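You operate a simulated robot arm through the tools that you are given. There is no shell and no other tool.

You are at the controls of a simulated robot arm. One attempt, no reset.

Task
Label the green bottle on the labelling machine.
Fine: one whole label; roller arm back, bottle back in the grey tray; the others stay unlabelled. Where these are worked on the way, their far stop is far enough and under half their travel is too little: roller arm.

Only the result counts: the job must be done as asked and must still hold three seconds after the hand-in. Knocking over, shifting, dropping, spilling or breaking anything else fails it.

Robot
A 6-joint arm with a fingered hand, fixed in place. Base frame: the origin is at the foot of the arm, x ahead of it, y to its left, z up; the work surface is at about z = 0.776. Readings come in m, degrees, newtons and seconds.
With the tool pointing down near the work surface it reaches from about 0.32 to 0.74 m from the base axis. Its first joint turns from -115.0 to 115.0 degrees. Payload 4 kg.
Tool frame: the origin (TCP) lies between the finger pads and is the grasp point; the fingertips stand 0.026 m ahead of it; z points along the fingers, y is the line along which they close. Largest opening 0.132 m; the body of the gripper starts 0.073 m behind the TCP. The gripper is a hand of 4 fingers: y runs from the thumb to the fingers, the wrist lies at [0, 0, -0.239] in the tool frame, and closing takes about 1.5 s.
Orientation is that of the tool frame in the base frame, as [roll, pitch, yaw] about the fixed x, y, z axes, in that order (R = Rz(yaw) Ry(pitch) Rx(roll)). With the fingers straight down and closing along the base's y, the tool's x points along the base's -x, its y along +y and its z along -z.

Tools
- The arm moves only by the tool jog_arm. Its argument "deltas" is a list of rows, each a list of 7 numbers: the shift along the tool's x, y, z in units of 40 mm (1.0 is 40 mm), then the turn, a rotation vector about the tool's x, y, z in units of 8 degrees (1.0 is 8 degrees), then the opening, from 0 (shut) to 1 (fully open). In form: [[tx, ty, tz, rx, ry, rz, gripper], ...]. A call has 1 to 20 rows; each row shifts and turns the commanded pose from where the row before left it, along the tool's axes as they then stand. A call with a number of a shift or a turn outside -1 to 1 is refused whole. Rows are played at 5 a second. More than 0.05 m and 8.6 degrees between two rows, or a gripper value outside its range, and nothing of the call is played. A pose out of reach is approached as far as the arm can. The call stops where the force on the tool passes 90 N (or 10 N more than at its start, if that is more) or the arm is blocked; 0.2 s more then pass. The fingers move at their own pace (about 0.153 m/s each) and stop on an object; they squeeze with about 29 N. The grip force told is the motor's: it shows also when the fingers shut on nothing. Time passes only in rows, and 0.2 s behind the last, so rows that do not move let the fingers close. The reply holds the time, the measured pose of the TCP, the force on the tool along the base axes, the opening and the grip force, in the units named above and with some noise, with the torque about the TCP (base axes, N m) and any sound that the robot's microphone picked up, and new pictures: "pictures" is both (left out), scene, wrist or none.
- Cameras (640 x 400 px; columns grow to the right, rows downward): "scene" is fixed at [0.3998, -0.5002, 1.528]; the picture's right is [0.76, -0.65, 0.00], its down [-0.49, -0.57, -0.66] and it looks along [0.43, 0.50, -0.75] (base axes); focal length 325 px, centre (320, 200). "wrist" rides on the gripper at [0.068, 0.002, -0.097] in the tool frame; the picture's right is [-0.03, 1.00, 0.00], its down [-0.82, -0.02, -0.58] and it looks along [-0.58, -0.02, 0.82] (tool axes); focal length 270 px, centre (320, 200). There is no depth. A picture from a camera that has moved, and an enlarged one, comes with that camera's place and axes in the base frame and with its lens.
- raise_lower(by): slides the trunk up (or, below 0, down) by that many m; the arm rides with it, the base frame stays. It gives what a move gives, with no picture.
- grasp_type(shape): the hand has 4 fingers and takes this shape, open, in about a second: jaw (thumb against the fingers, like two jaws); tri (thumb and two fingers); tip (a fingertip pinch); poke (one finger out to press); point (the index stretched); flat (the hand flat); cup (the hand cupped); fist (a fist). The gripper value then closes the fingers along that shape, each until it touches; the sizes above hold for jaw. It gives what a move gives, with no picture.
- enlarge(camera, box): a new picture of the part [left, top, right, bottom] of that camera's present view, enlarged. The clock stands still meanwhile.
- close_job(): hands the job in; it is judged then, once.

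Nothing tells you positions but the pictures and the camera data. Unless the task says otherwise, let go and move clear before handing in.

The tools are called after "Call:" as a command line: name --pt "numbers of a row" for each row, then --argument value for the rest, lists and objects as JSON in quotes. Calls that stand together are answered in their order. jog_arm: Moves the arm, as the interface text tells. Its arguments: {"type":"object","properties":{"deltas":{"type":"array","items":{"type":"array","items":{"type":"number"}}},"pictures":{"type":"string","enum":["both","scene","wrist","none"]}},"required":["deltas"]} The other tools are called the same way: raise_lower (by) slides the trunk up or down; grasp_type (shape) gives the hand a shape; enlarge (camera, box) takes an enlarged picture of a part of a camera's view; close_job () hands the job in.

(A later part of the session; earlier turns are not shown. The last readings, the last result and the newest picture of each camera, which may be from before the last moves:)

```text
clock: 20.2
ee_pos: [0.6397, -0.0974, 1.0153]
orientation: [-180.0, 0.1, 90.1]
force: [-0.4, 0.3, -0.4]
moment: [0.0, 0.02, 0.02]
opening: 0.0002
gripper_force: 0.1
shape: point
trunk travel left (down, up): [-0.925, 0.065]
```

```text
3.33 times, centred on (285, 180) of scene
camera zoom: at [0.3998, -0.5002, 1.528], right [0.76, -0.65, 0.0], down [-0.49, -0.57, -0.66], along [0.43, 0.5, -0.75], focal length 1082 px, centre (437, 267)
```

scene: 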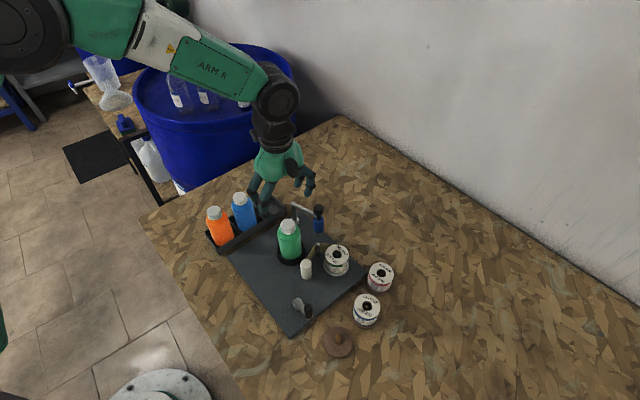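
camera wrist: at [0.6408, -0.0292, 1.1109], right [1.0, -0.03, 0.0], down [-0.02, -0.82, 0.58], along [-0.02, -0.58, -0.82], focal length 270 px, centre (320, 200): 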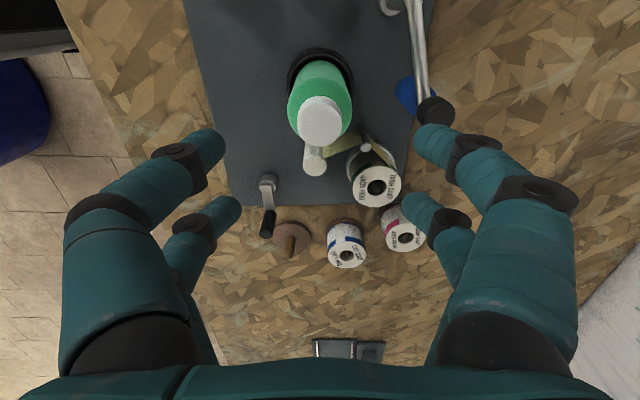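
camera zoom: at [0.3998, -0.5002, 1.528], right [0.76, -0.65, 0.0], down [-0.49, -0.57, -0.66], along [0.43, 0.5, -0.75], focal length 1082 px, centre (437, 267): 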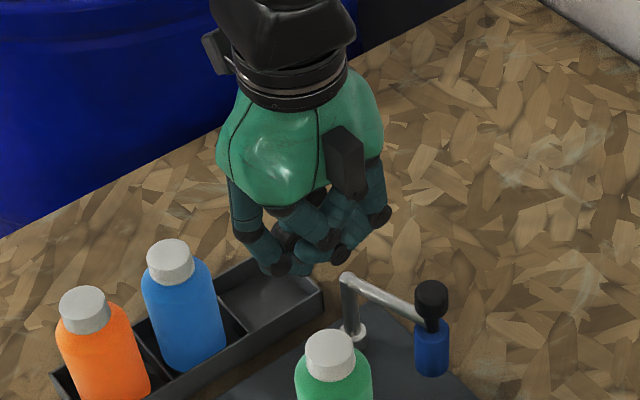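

"Point" doesn't give a usable finger either. I'll look at "tip" for pinching the knob and the crank handle.

Call:
grasp_type --shape "tip"

Call:
jog_arm --pt "0 0 0 0 0 0 1" --pt "0 0 0 0 0 0 1" --pt "0 0 0 0 0 0 1"

Call:
enlarge --camera "scene" --box '[220, 120, 350, 240]'

```text
clock: 21.1
ee_pos: [0.6408, -0.0982, 1.016]
orientation: [180.0, 0.0, 90.0]
force: [-0.1, -0.3, 0.3]
moment: [0.01, 0.05, 0.0]
opening: 0.132
gripper_force: 0.1
shape: tip
trunk travel left (down, up): [-0.925, 0.065]
```

```text
clock: 21.9
ee_pos: [0.6396, -0.097, 1.0154]
orientation: [179.9, 0.0, 90.0]
force: [-0.3, -0.8, 0.3]
moment: [0.01, -0.02, 0.02]
opening: 0.1322
gripper_force: 0.1
shape: tip
trunk travel left (down, up): [-0.925, 0.065]
camera wrist: at [0.641, -0.0292, 1.1105], right [1.0, -0.03, 0.0], down [-0.02, -0.82, 0.58], along [-0.02, -0.58, -0.82], focal length 270 px, centre (320, 200)
```

scene: 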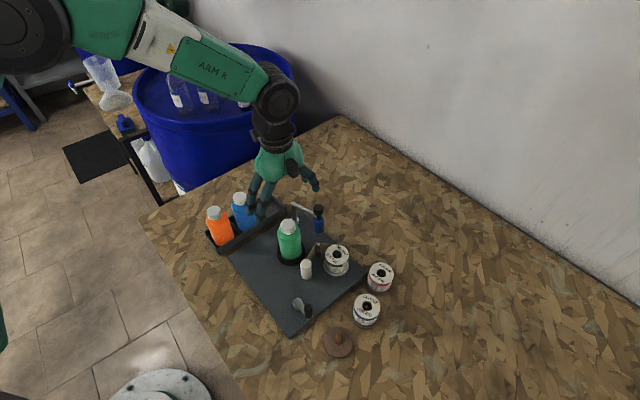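
wrist: 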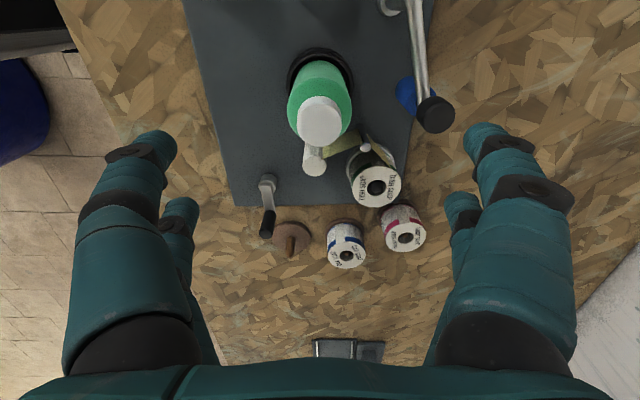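

```text
3.33 times, centred on (285, 180) of scene
camera zoom: at [0.3998, -0.5002, 1.528], right [0.76, -0.65, 0.0], down [-0.49, -0.57, -0.66], along [0.43, 0.5, -0.75], focal length 1082 px, centre (437, 267)
```

zoom: 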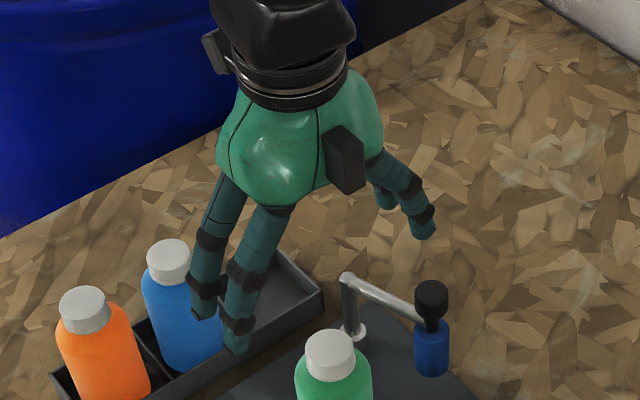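

In "tip", the open hand looks like the jaw. I'll close it in the air to see how the fingertips meet.

Call:
jog_arm --pt "0 0 0 0 0 0 0.15" --pt "0 0 0 0 0 0 0.15" --pt "0 0 0 0 0 0 0.15" --pt "0 0 0 0 0 0 0.15"

Call:
enlarge --camera "scene" --box '[220, 120, 350, 240]'

```text
clock: 22.9
ee_pos: [0.639, -0.0983, 1.0147]
orientation: [-180.0, 0.0, 90.0]
force: [0.6, -0.2, 0.4]
moment: [0.01, -0.01, 0.02]
opening: 0.0203
gripper_force: 0.1
shape: tip
trunk travel left (down, up): [-0.925, 0.065]
camera wrist: at [0.641, -0.0292, 1.1104], right [1.0, -0.03, 0.0], down [-0.02, -0.82, 0.58], along [-0.02, -0.58, -0.82], focal length 270 px, centre (320, 200)
```

scene: 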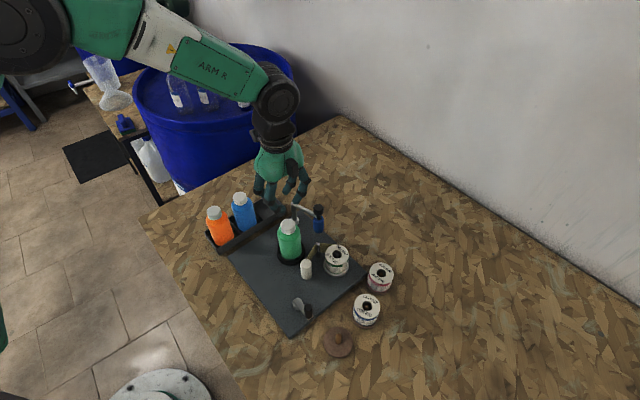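
wrist: 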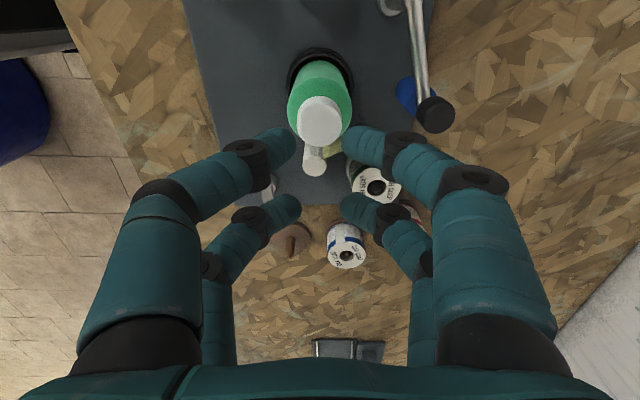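

```text
3.33 times, centred on (285, 180) of scene
camera zoom: at [0.3998, -0.5002, 1.528], right [0.76, -0.65, 0.0], down [-0.49, -0.57, -0.66], along [0.43, 0.5, -0.75], focal length 1082 px, centre (437, 267)
```

zoom: 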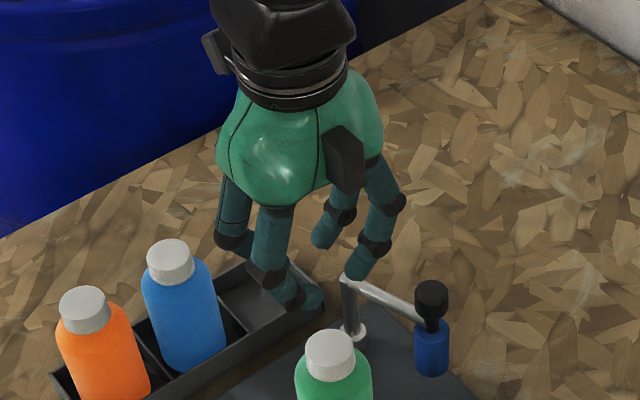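

All the shapes close as two finger pairs offset along tool x, so I'll use "jaw" and pinch the roller-arm knob with the camera-side pair. That keeps the bottle side free. The knob is near (0.735, -0.098, top ~0.897), so I'll rotate back and test the reach there from above.

Call:
grasp_type --shape "jaw"

Call:
jog_arm --pt "0 0 -0.3 0 0 -0.9375 0.6" --pt "0 0 0 0 0 -0.9375 0.6" --pt "0 0 0 0 0 -0.9375 0.6" --pt "0 0 0 0 0 -0.9375 0.6" --pt "0 0 0 0 0 -0.9375 0.6" --pt "0 0 0 0 0 -0.9375 0.6" --pt "0 0 0 0 0 -0.9375 0.6" --pt "0 0 0 0 0 -0.9375 0.6" --pt "0 0 0 0 0 -0.9375 0.6" --pt "0 0 0 0 0 -0.9375 0.6" --pt "0 0 0 0 0 -0.9375 0.6" --pt "0 0 0 0 0 -0.9375 0.6" --pt "-0.925 0 0 0 0 0 0.6" --pt "-0.925 0 0 0 0 0 0.6" --pt "-0.925 0 0 0 0 0 0.6" --pt "0 0 0 0 0 0 0.6"

```text
clock: 23.8
ee_pos: [0.6405, -0.098, 1.0153]
orientation: [180.0, 0.0, 90.0]
force: [-1.0, 0.2, 0.3]
moment: [0.0, 0.0, 0.02]
opening: 0.132
gripper_force: 0.1
shape: jaw
trunk travel left (down, up): [-0.925, 0.065]
```

```text
clock: 27.2
ee_pos: [0.7428, -0.0983, 1.0268]
orientation: [-180.0, 0.1, -179.9]
force: [-0.5, 0.2, 0.0]
moment: [0.01, -0.01, 0.01]
opening: 0.0797
gripper_force: 0.2
shape: jaw
out of reach, approached as far as the arm can: row 15
trunk travel left (down, up): [-0.925, 0.065]
camera wrist: at [0.6747, -0.0968, 1.1209], right [0.03, 1.0, 0.0], down [0.82, -0.02, 0.58], along [0.58, -0.01, -0.82], focal length 270 px, centre (320, 200)
```

scene: 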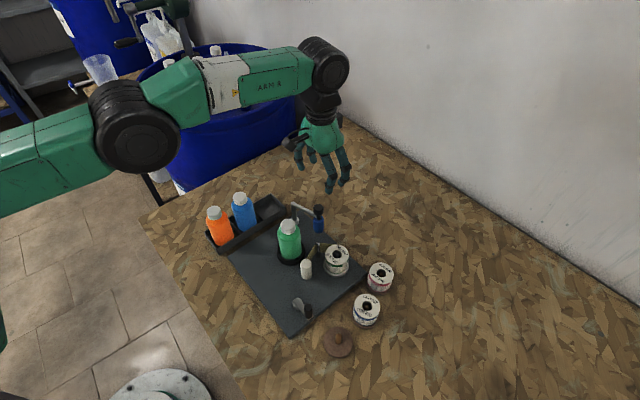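
wrist: 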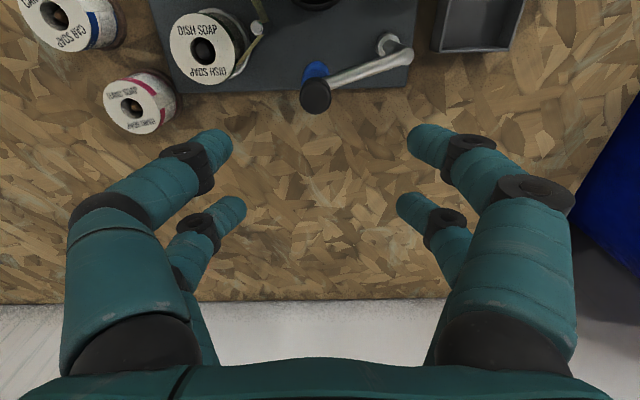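

The arm reaches x ≈ 0.743 here and the knob is at about (0.731, -0.1005). That is good enough, so I'll lower toward the knob.

Call:
jog_arm --pt "0 -0.05 0.7 0 0 0 0.5" --pt "0 0 0.7 0 0 0 0.5" --pt "0 0 0.8 0 0 0 0.5" --pt "0 0 0 0 0 0 0.5"

Call:
enlarge --camera "scene" --box '[250, 160, 370, 260]'

```text
clock: 28.2
ee_pos: [0.7446, -0.0993, 0.9372]
orientation: [179.9, 0.1, -180.0]
force: [-0.5, 0.0, 0.6]
moment: [0.0, -0.01, -0.01]
opening: 0.067
gripper_force: 0.1
shape: jaw
trunk travel left (down, up): [-0.925, 0.065]
camera wrist: at [0.676, -0.0977, 1.0321], right [0.03, 1.0, 0.0], down [0.82, -0.02, 0.58], along [0.58, -0.02, -0.82], focal length 270 px, centre (320, 200)
```

scene: 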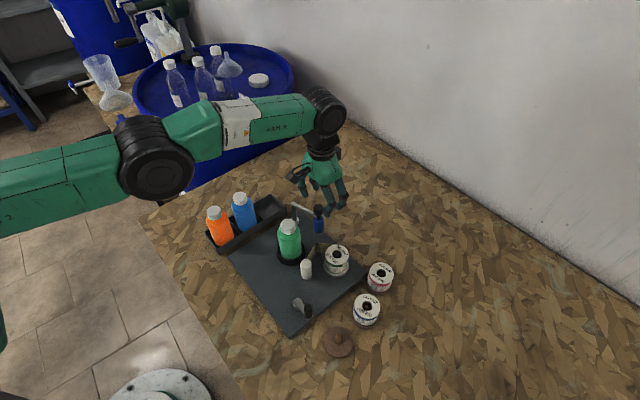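
wrist: 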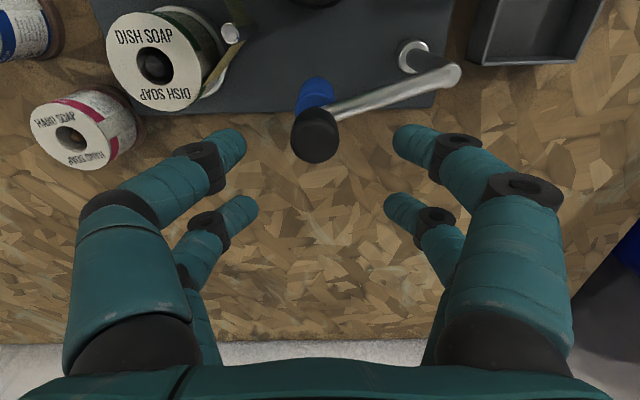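

```text
4.00 times, centred on (310, 210) of scene
camera zoom: at [0.3998, -0.5002, 1.528], right [0.76, -0.65, 0.0], down [-0.49, -0.57, -0.66], along [0.43, 0.5, -0.75], focal length 1299 px, centre (360, 160)
```

zoom: 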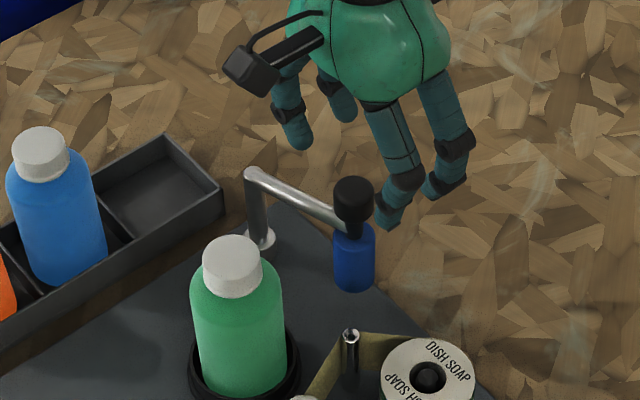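

I'm aligned over the knob, with its top around 0.905. I'll lower a bit more and check.

Call:
jog_arm --pt "0 -0.03 0.35 0 0 0 0.5" --pt "0 0 0.25 0 0 0 0.5" --pt "0 0 0 0 0 0 0.5"

Call:
enlarge --camera "scene" --box '[280, 170, 360, 240]'

Call:
enlarge --camera "wrist" --box '[220, 80, 420, 260]'

```text
clock: 29.0
ee_pos: [0.7433, -0.1008, 0.9136]
orientation: [-180.0, 0.0, 180.0]
force: [1.0, 0.9, 0.2]
moment: [-0.01, 0.01, 0.0]
opening: 0.0666
gripper_force: 0.1
shape: jaw
trunk travel left (down, up): [-0.925, 0.065]
camera wrist: at [0.6743, -0.0988, 1.0074], right [0.03, 1.0, 0.0], down [0.82, -0.02, 0.58], along [0.58, -0.02, -0.82], focal length 270 px, centre (320, 200)
```

scene: 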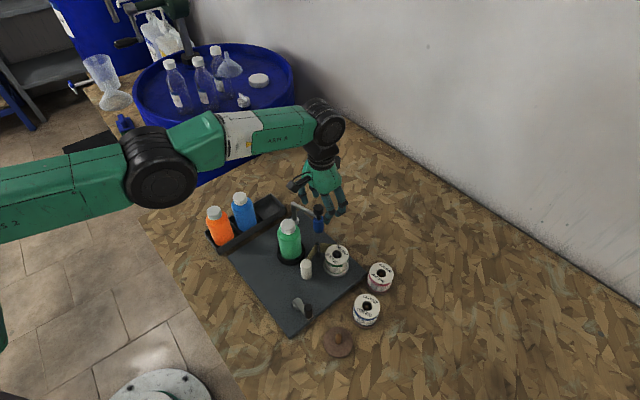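
wrist: 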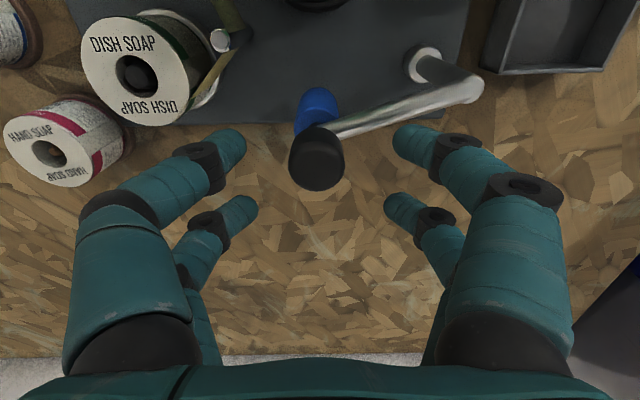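

```text
5.71 times, centred on (320, 205) of scene
camera zoom: at [0.3998, -0.5002, 1.528], right [0.76, -0.65, 0.0], down [-0.49, -0.57, -0.66], along [0.43, 0.5, -0.75], focal length 1855 px, centre (320, 171)
```

zoom: 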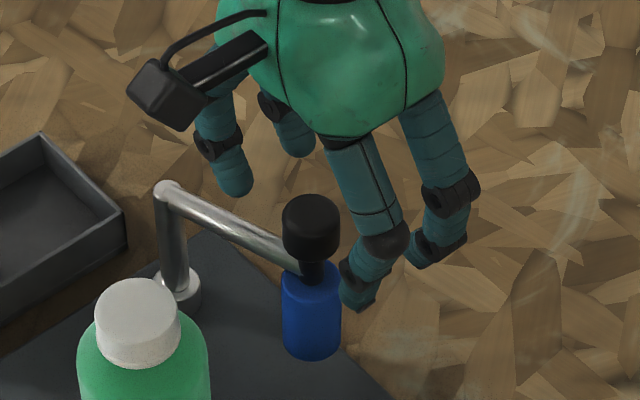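

```text
2.22 times, centred on (320, 170) of wrist
camera zoom: at [0.6743, -0.0988, 1.0074], right [0.03, 1.0, 0.0], down [0.82, -0.02, 0.58], along [0.58, -0.02, -0.82], focal length 601 px, centre (320, 267)
```

zoom: 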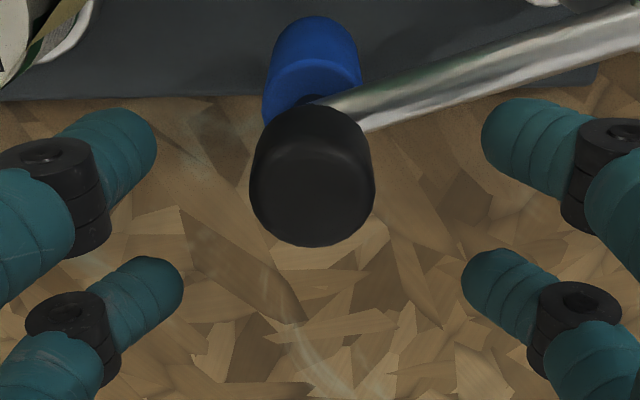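

The knob sits slightly on the far side of the pair. I'll tilt the hand about 6° to gain reach, shift outward a little, lower slightly and pinch the knob.

Call:
jog_arm --pt "0 0 0 0 -0.75 0 0.5" --pt "-0.15 -0.04 0.1 0 0 0 0.5" --pt "0 0 0 0 0 0 0.5" --pt "0 0 0 0 0 0 0.5"

Call:
enlarge --camera "wrist" --box '[220, 80, 420, 260]'

Call:
enlarge --camera "scene" --box '[280, 170, 360, 240]'

```text
clock: 30.0
ee_pos: [0.7513, -0.1035, 0.9114]
orientation: [180.0, 6.0, 179.9]
force: [-0.5, -0.3, -0.1]
moment: [0.03, -0.01, 0.02]
opening: 0.0662
gripper_force: 0.1
shape: jaw
trunk travel left (down, up): [-0.925, 0.065]
camera wrist: at [0.6718, -0.1007, 0.9978], right [0.03, 1.0, 0.0], down [0.75, -0.02, 0.66], along [0.66, -0.02, -0.75], focal length 270 px, centre (320, 200)
```

scene: 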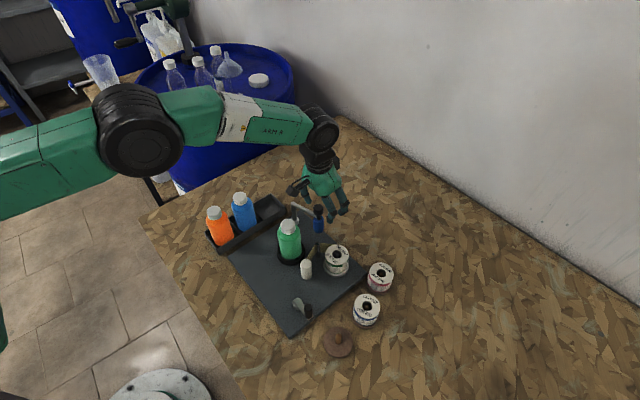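
wrist: 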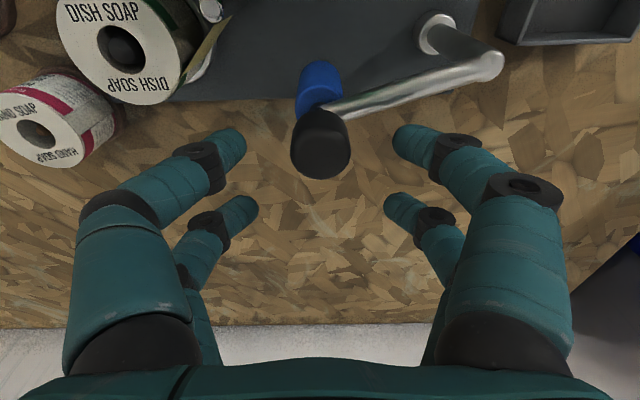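

```text
2.22 times, centred on (320, 170) of wrist
camera zoom: at [0.6718, -0.1007, 0.9978], right [0.03, 1.0, 0.0], down [0.75, -0.02, 0.66], along [0.66, -0.02, -0.75], focal length 601 px, centre (320, 267)
```

zoom: 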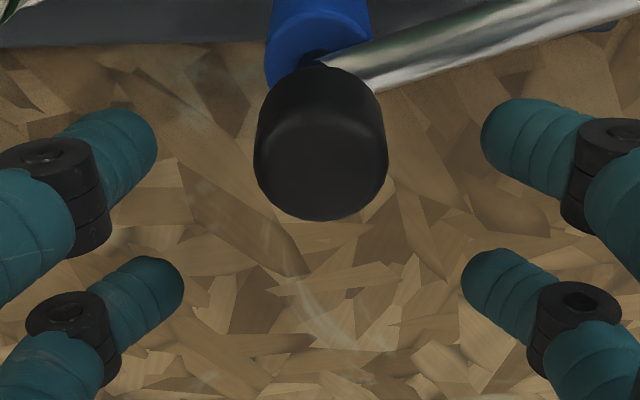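

```text
5.71 times, centred on (320, 205) of scene
camera zoom: at [0.3998, -0.5002, 1.528], right [0.76, -0.65, 0.0], down [-0.49, -0.57, -0.66], along [0.43, 0.5, -0.75], focal length 1855 px, centre (320, 171)
```

zoom: 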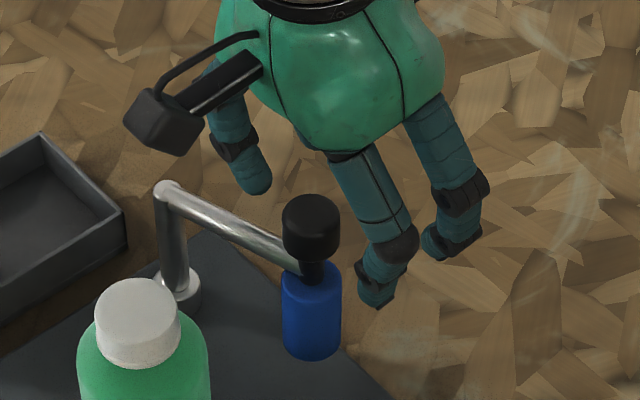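

The knob is now lined up between the camera-side finger pair. I'll lower 4 mm and close.

Call:
jog_arm --pt "0 0 0.1 0 0 0 0.5" --pt "0 0 0 0 0 0 0.25" --pt "0 0 0 0 0 0 0.1" --pt "0 0 0 0 0 0 0.05" --pt "0 0 0 0 0 0 0.05" --pt "0 0 0 0 0 0 0.05"

Call:
enlarge --camera "wrist" --box '[220, 80, 420, 260]'

Call:
enlarge --camera "scene" --box '[280, 170, 360, 240]'

```text
clock: 31.4
ee_pos: [0.7513, -0.1022, 0.9067]
orientation: [-179.9, 6.0, 179.9]
force: [2.1, -0.6, -1.1]
moment: [-0.07, -0.07, -0.02]
opening: 0.0082
gripper_force: 29.1
shape: jaw
trunk travel left (down, up): [-0.925, 0.065]
camera wrist: at [0.673, -0.1008, 0.9933], right [0.03, 1.0, 0.0], down [0.75, -0.02, 0.66], along [0.66, -0.02, -0.75], focal length 270 px, centre (320, 200)
```

scene: 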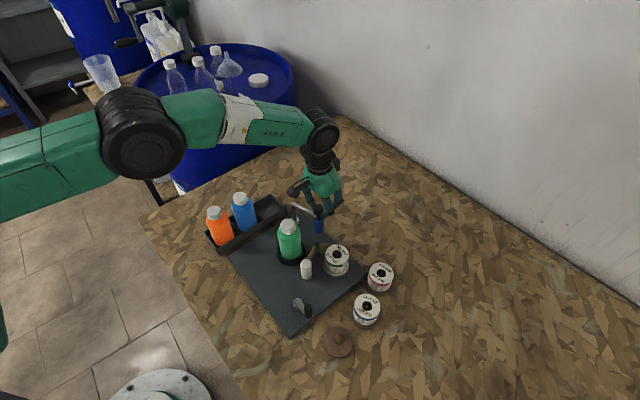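
wrist: 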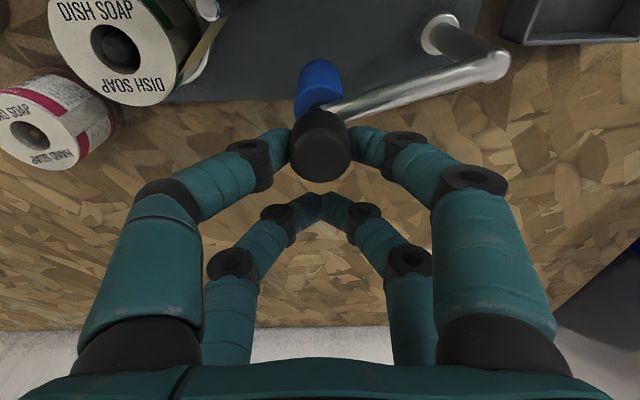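

```text
2.22 times, centred on (320, 170) of wrist
camera zoom: at [0.673, -0.1008, 0.9933], right [0.03, 1.0, 0.0], down [0.75, -0.02, 0.66], along [0.66, -0.02, -0.75], focal length 601 px, centre (320, 267)
```

zoom: 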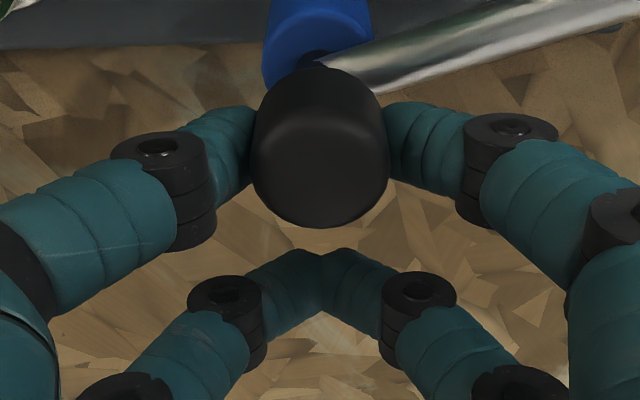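

```text
5.71 times, centred on (320, 205) of scene
camera zoom: at [0.3998, -0.5002, 1.528], right [0.76, -0.65, 0.0], down [-0.49, -0.57, -0.66], along [0.43, 0.5, -0.75], focal length 1855 px, centre (320, 171)
```

zoom: 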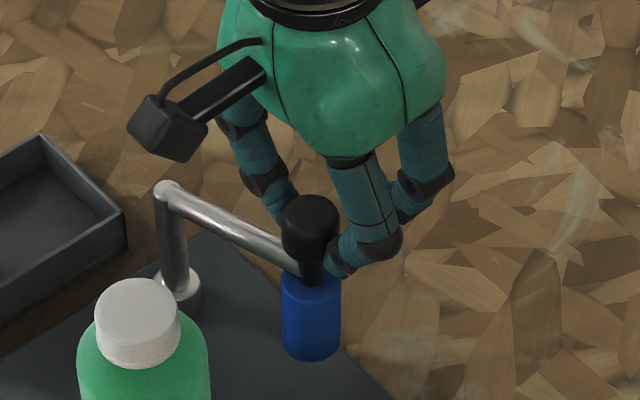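

The knob is pinched. I'll swing the arm along its arc toward the bottle, starting with the first 20°.

Call:
jog_arm --pt "0.159 -0.0425 -0.0167 0 0 0 0.05" --pt "0.159 -0.0425 -0.0167 0 0 0 0.05" --pt "0.176 -0.015 -0.0185 0 0 0 0.05" --pt "0.176 -0.015 -0.0185 0 0 0 0.05"

Call:
enlarge --camera "scene" --box '[270, 170, 370, 260]'

```text
clock: 32.4
ee_pos: [0.726, -0.1061, 0.9066]
orientation: [-180.0, 5.9, 179.9]
force: [7.1, 2.5, -5.3]
moment: [0.11, -0.23, -0.57]
opening: 0.0073
gripper_force: 28.9
shape: jaw
trunk travel left (down, up): [-0.925, 0.065]
camera wrist: at [0.646, -0.1047, 0.9939], right [0.03, 1.0, 0.0], down [0.75, -0.02, 0.66], along [0.66, -0.02, -0.75], focal length 270 px, centre (320, 200)
```

scene: 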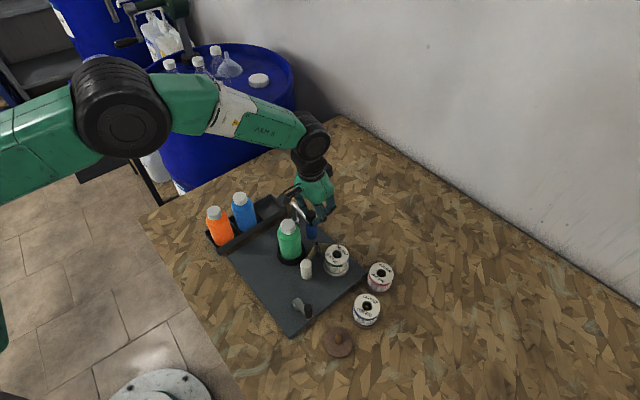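
wrist: 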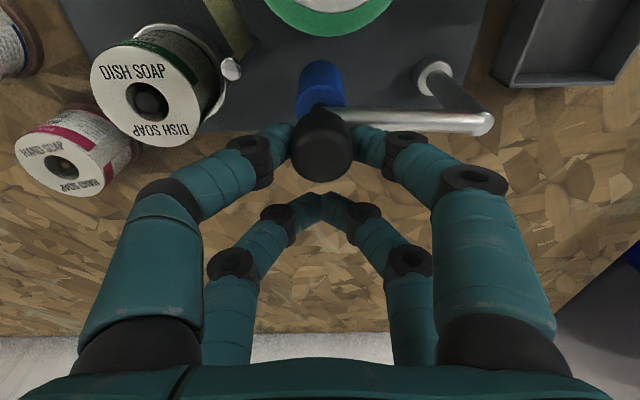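

```text
4.44 times, centred on (320, 215) of scene
camera zoom: at [0.3998, -0.5002, 1.528], right [0.76, -0.65, 0.0], down [-0.49, -0.57, -0.66], along [0.43, 0.5, -0.75], focal length 1443 px, centre (320, 133)
```

zoom: 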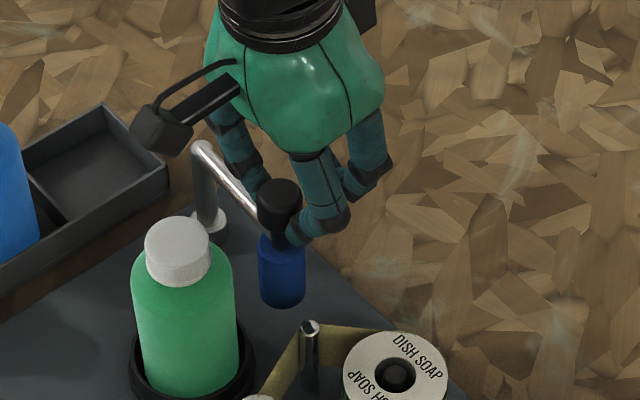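

The arm is following well with about 7 N of resistance. I'll continue toward the bottle in small steps.

Call:
jog_arm --pt "0.176 0.015 -0.0185 0 0 0 0.05" --pt "0.176 0.015 -0.0185 0 0 0 0.05" --pt "0.086 0.02 -0.009 0 0 0 0.05"

Call:
enlarge --camera "scene" --box '[270, 170, 370, 260]'

Call:
enlarge --camera "wrist" --box '[220, 0, 440, 200]'

```text
clock: 33.2
ee_pos: [0.7083, -0.1035, 0.907]
orientation: [-179.9, 6.1, 179.8]
force: [10.4, 4.4, -3.1]
moment: [0.12, -0.29, -0.97]
opening: 0.0074
gripper_force: 28.9
shape: jaw
trunk travel left (down, up): [-0.925, 0.065]
camera wrist: at [0.6294, -0.1025, 0.9939], right [0.03, 1.0, 0.0], down [0.75, -0.02, 0.66], along [0.66, -0.02, -0.75], focal length 270 px, centre (320, 200)
```

scene: 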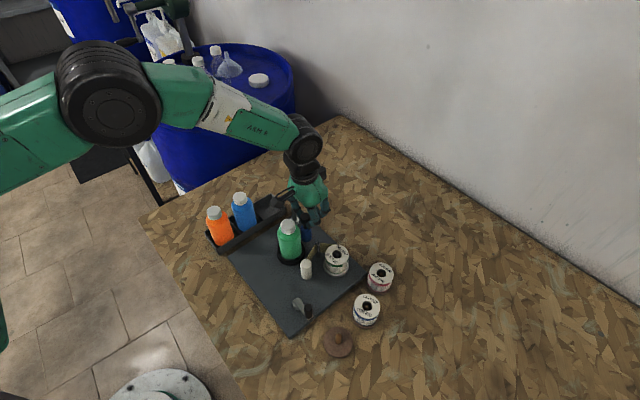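
wrist: 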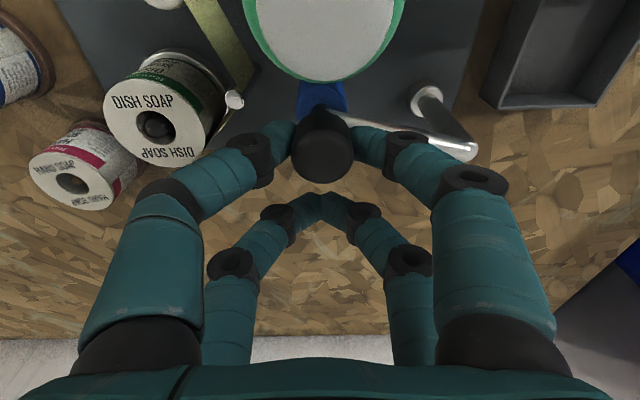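

```text
4.44 times, centred on (320, 215) of scene
camera zoom: at [0.3998, -0.5002, 1.528], right [0.76, -0.65, 0.0], down [-0.49, -0.57, -0.66], along [0.43, 0.5, -0.75], focal length 1443 px, centre (320, 133)
```

zoom: 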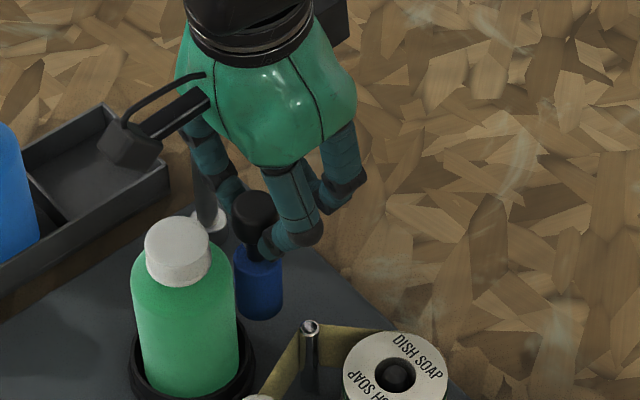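

```text
2.00 times, centred on (330, 100) of wrist
camera zoom: at [0.6294, -0.1025, 0.9939], right [0.03, 1.0, 0.0], down [0.75, -0.02, 0.66], along [0.66, -0.02, -0.75], focal length 541 px, centre (300, 400)
```

zoom: 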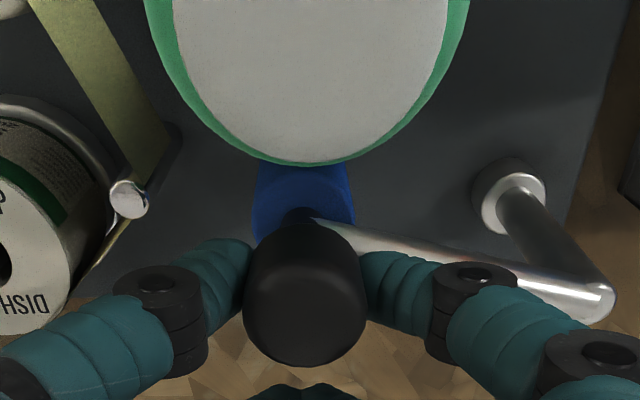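

The roller is about 1 cm from the bottle. I'll turn the hand slightly with the arm to relieve the twist and close the gap.

Call:
jog_arm --pt "0.1 -0.025 -0.01 0 0 0.9 0.05" --pt "0.096 -0.037 -0.01 0 0 0.9 0.05" --pt "0 0 0 0 0 0 0.05"

Call:
enlarge --camera "scene" --box '[270, 170, 370, 260]'

Call:
enlarge --camera "wrist" --box '[220, 0, 440, 200]'

```text
clock: 34.0
ee_pos: [0.6989, -0.1063, 0.9064]
orientation: [178.5, 5.7, 165.4]
force: [3.2, 0.1, -1.3]
moment: [-0.03, -0.1, -0.34]
opening: 0.0075
gripper_force: 28.7
shape: jaw
trunk travel left (down, up): [-0.925, 0.065]
camera wrist: at [0.6229, -0.0879, 0.9941], right [0.27, 0.96, 0.03], down [0.72, -0.22, 0.66], along [0.64, -0.16, -0.75], focal length 270 px, centre (320, 200)
```

scene: 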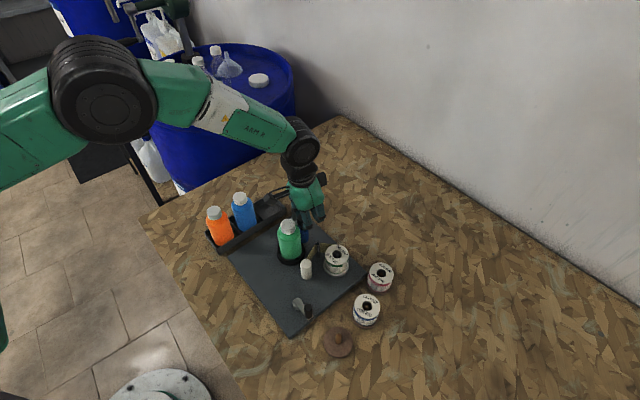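
wrist: 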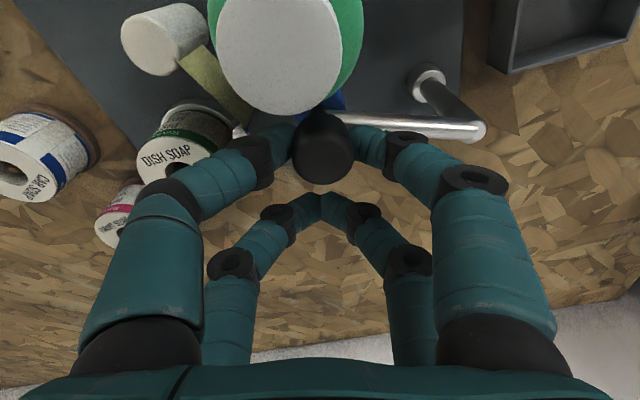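

```text
4.44 times, centred on (320, 215) of scene
camera zoom: at [0.3998, -0.5002, 1.528], right [0.76, -0.65, 0.0], down [-0.49, -0.57, -0.66], along [0.43, 0.5, -0.75], focal length 1443 px, centre (320, 133)
```

zoom: 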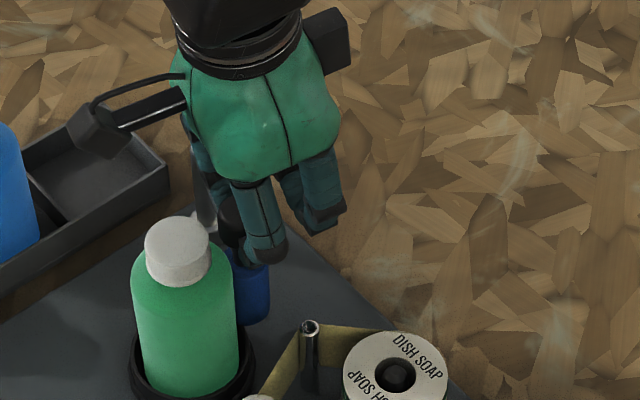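

```text
2.00 times, centred on (330, 100) of wrist
camera zoom: at [0.6229, -0.0879, 0.9941], right [0.27, 0.96, 0.03], down [0.72, -0.22, 0.66], along [0.64, -0.16, -0.75], focal length 541 px, centre (300, 400)
```

zoom: 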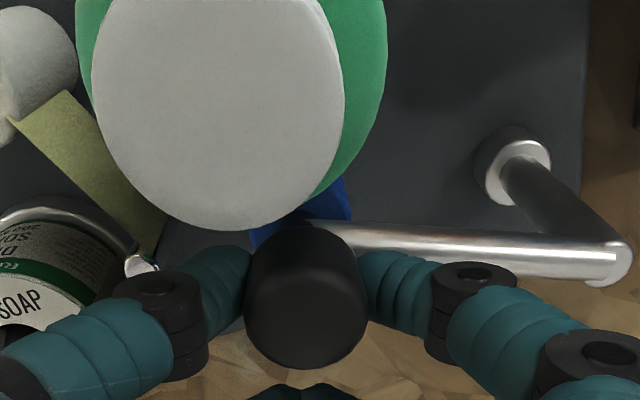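

The roller is nearly touching the bottle. I'll advance in millimetre steps until the force rises or it stops.

Call:
jog_arm --pt "0.05 0.003 -0.005 0 0 0 0.05" --pt "0.05 0.003 -0.005 0 0 0 0.05" --pictures "none"

Call:
jog_arm --pt "0.05 0.003 -0.005 0 0 0 0.05" --pt "0.05 0.003 -0.005 0 0 0 0.05"

Call:
enlarge --camera "scene" --box '[270, 170, 370, 260]'

Call:
enlarge --camera "wrist" --box '[220, 0, 440, 200]'

```text
clock: 34.6
ee_pos: [0.6971, -0.1056, 0.9069]
orientation: [178.5, 5.9, 165.6]
force: [9.0, 0.1, -3.2]
moment: [-0.05, -0.23, -0.57]
opening: 0.0075
gripper_force: 28.9
shape: jaw
trunk travel left (down, up): [-0.925, 0.065]
```

```text
clock: 35.2
ee_pos: [0.6947, -0.1052, 0.9074]
orientation: [178.5, 6.0, 165.4]
force: [15.2, -1.6, -4.0]
moment: [-0.05, -0.34, -0.66]
opening: 0.0076
gripper_force: 29.2
shape: jaw
trunk travel left (down, up): [-0.925, 0.065]
camera wrist: at [0.6177, -0.0861, 0.994], right [0.27, 0.96, 0.03], down [0.72, -0.22, 0.66], along [0.64, -0.16, -0.75], focal length 270 px, centre (320, 200)
```

scene: 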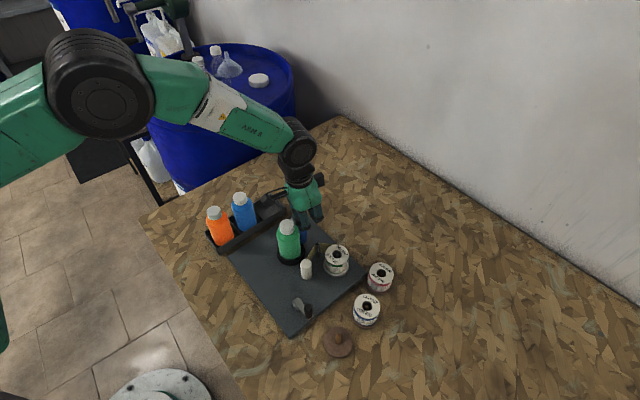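
wrist: 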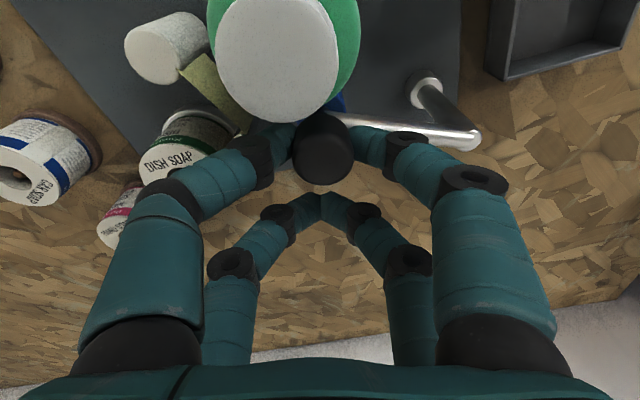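

```text
4.44 times, centred on (320, 215) of scene
camera zoom: at [0.3998, -0.5002, 1.528], right [0.76, -0.65, 0.0], down [-0.49, -0.57, -0.66], along [0.43, 0.5, -0.75], focal length 1443 px, centre (320, 133)
```

zoom: 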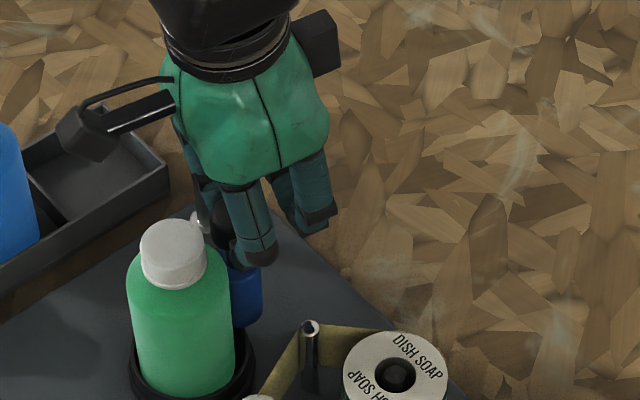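

```text
2.00 times, centred on (330, 100) of wrist
camera zoom: at [0.6177, -0.0861, 0.994], right [0.27, 0.96, 0.03], down [0.72, -0.22, 0.66], along [0.64, -0.16, -0.75], focal length 541 px, centre (300, 400)
```

zoom: 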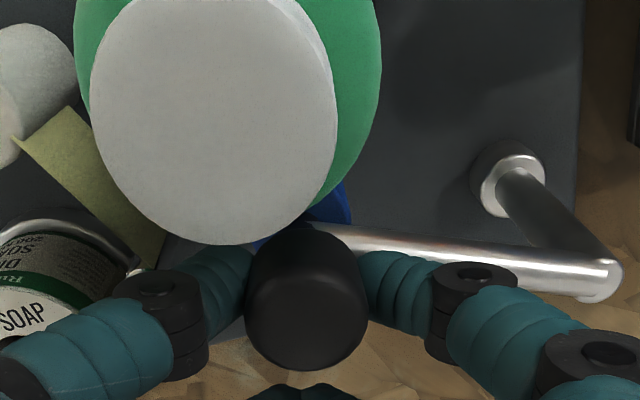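

The roller is in contact with the bottle at about 15 N. I'll nudge a little further to find the arm's far stop.

Call:
jog_arm --pt "0.05 0.005 -0.005 0 0 0 0.05" --pt "0 0 0 0 0 0 0.05"

Call:
enlarge --camera "scene" --box '[270, 170, 370, 260]'

```text
clock: 35.8
ee_pos: [0.6892, -0.1032, 0.9069]
orientation: [178.5, 5.6, 165.5]
force: [8.6, -2.1, 1.9]
moment: [-0.02, -0.11, -0.09]
opening: 0.0073
gripper_force: 29.0
shape: jaw
trunk travel left (down, up): [-0.925, 0.065]
camera wrist: at [0.6137, -0.085, 0.9937], right [0.27, 0.96, 0.03], down [0.72, -0.22, 0.65], along [0.64, -0.16, -0.76], focal length 270 px, centre (320, 200)
```

scene: 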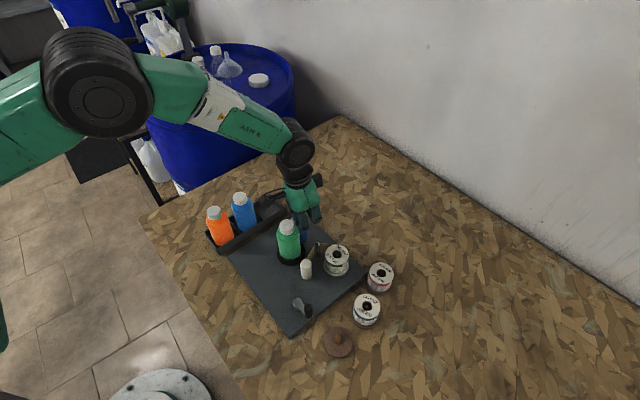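
wrist: 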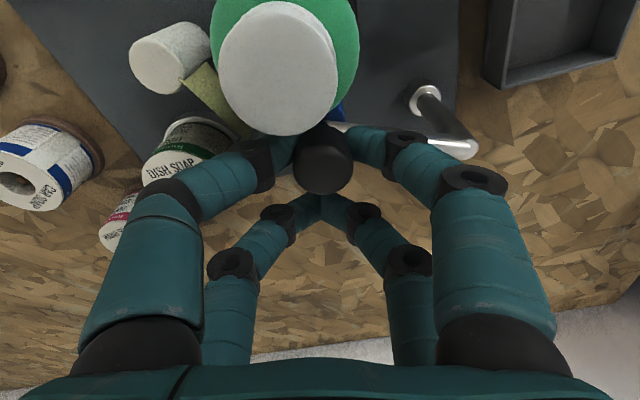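

```text
4.44 times, centred on (320, 215) of scene
camera zoom: at [0.3998, -0.5002, 1.528], right [0.76, -0.65, 0.0], down [-0.49, -0.57, -0.66], along [0.43, 0.5, -0.75], focal length 1443 px, centre (320, 133)
```

zoom: 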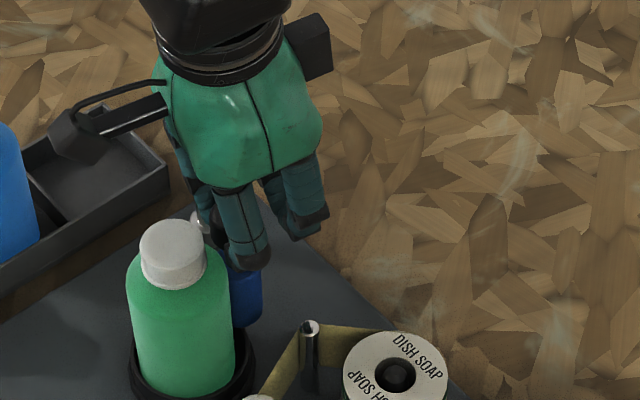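

The grip slipped slightly on the knob while the roller stayed put, so the arm is at its stop against the bottle. I'll open gently, lift off, and check that the arm stays.

Call:
jog_arm --pt "0 0 0 0 0 0 0.2" --pt "0 0 0 0 0 0 0.35" --pt "0 0 0 0 0 0 0.45" --pt "-0.1 0 -0.3 0 0 0 0.45" --pt "0 0 -0.7 0 0 0 0.45" --pt "0 0 -0.9 0 0 0 0.45"

Call:
enlarge --camera "scene" --box '[250, 190, 360, 280]'

Call:
enlarge --camera "wrist" --box '[180, 0, 440, 200]'

```text
clock: 37.2
ee_pos: [0.6834, -0.1052, 0.9836]
orientation: [178.5, 5.8, 165.5]
force: [-0.7, 0.0, 1.2]
moment: [0.02, -0.02, -0.03]
opening: 0.0589
gripper_force: 0.1
shape: jaw
trunk travel left (down, up): [-0.925, 0.065]
camera wrist: at [0.6073, -0.086, 1.0707], right [0.27, 0.96, 0.03], down [0.72, -0.22, 0.66], along [0.64, -0.16, -0.75], focal length 270 px, centre (320, 200)
```

scene: 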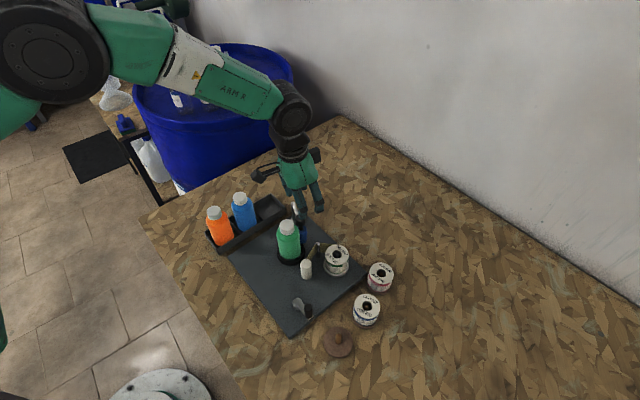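
wrist: 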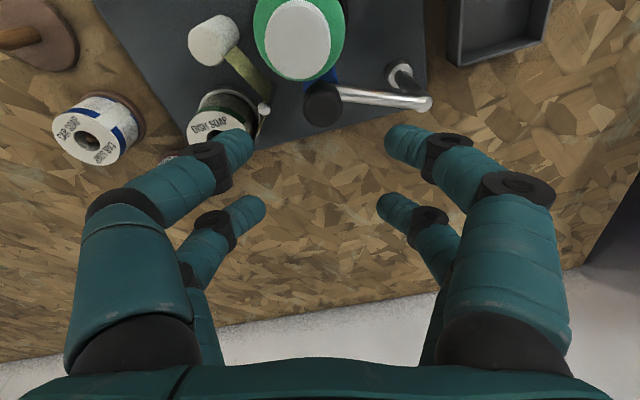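

```text
4.44 times, centred on (305, 235) of scene
camera zoom: at [0.3998, -0.5002, 1.528], right [0.76, -0.65, 0.0], down [-0.49, -0.57, -0.66], along [0.43, 0.5, -0.75], focal length 1443 px, centre (387, 44)
```

zoom: 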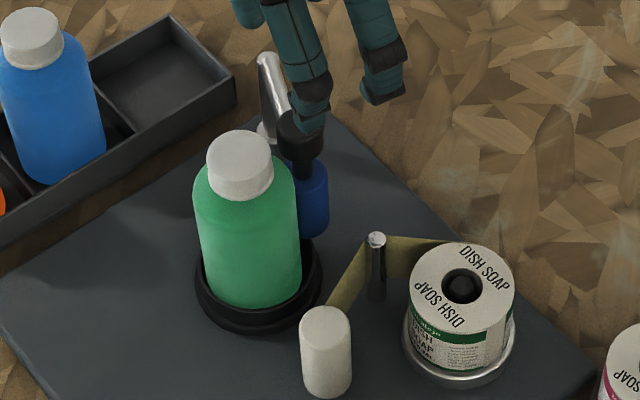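

```text
2.00 times, centred on (310, 100) of wrist
camera zoom: at [0.6073, -0.086, 1.0707], right [0.27, 0.96, 0.03], down [0.72, -0.22, 0.66], along [0.64, -0.16, -0.75], focal length 541 px, centre (340, 400)
```

zoom: 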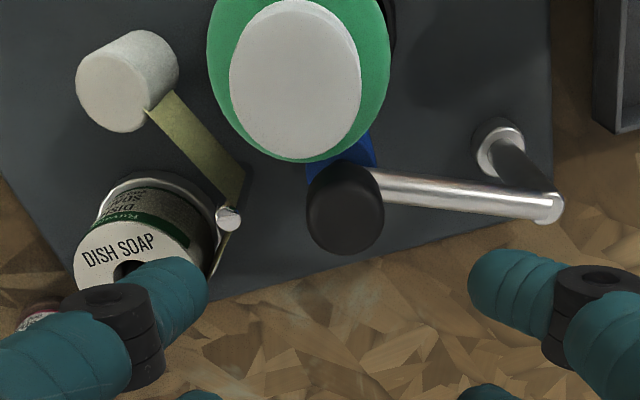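

The roller arm stays pressed against the bottle. Next is the crank, so I'll level the hand and move above the crank handle near (0.565, -0.262) for a closer look.

Call:
jog_arm --pt "0 0 -0.7 0 0 -0.9 0.45" --pt "0 0 -0.3 0 0 -0.9 0.45" --pt "0 0 0 0 0.75 0 0.45" --pt "0.7 -0.78 0 0 0 0 0.45" --pt "0.7 -0.78 0 0 0 0 0.45" --pt "0.7 -0.78 0 0 0 0 0.45" --pt "0.7 -0.78 0 0 0 0 0.45" --pt "0.7 -0.78 0 0 0 0 0.45"

Call:
enlarge --camera "scene" --box '[240, 190, 380, 340]'

Call:
enlarge --camera "wrist" --box '[220, 40, 480, 200]'

```text
clock: 39.0
ee_pos: [0.5406, -0.2619, 1.0233]
orientation: [-180.0, 0.1, -179.9]
force: [0.3, -0.3, -0.3]
moment: [0.01, -0.02, -0.03]
opening: 0.0588
gripper_force: 0.0
shape: jaw
trunk travel left (down, up): [-0.925, 0.065]
camera wrist: at [0.4709, -0.2607, 1.1177], right [0.03, 1.0, 0.0], down [0.82, -0.02, 0.58], along [0.58, -0.01, -0.82], focal length 270 px, centre (320, 200)
```

scene: 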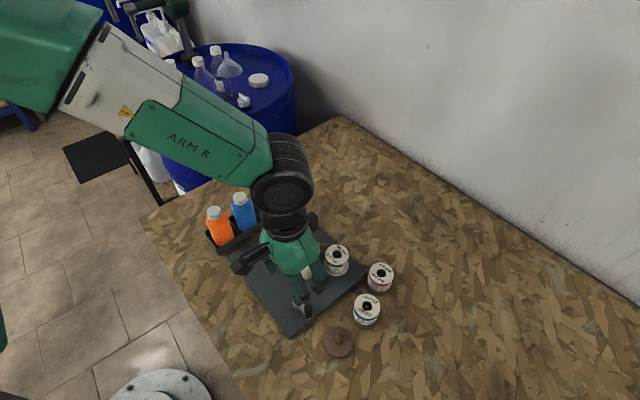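
wrist: 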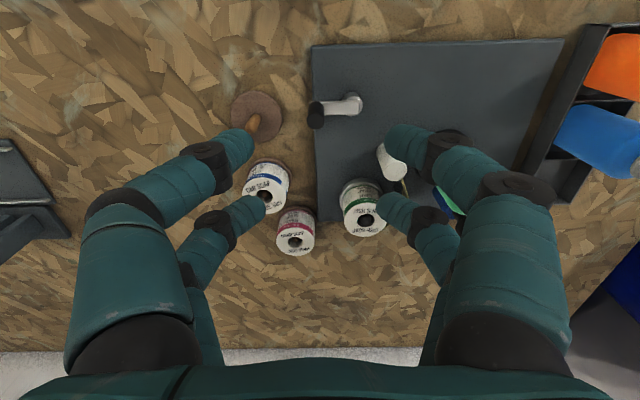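

```text
2.67 times, centred on (310, 265) of scene
camera zoom: at [0.3998, -0.5002, 1.528], right [0.76, -0.65, 0.0], down [-0.49, -0.57, -0.66], along [0.43, 0.5, -0.75], focal length 866 px, centre (347, 27)
```

zoom: 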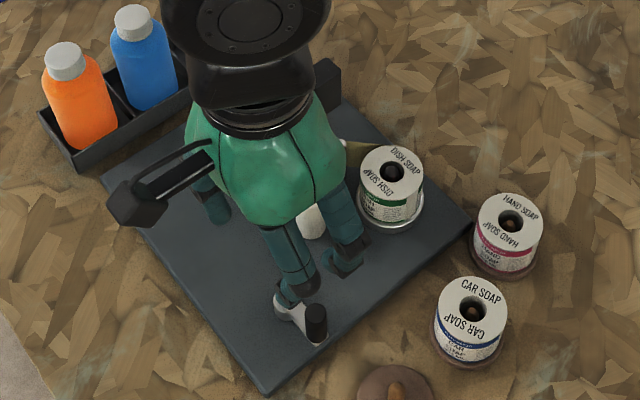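

```text
2.46 times, centred on (350, 120) of wrist
camera zoom: at [0.4709, -0.2607, 1.1177], right [0.03, 1.0, 0.0], down [0.82, -0.02, 0.58], along [0.58, -0.01, -0.82], focal length 665 px, centre (246, 397)
```

zoom: 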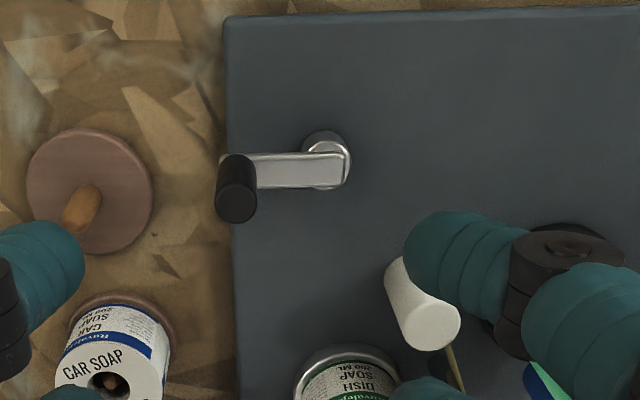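

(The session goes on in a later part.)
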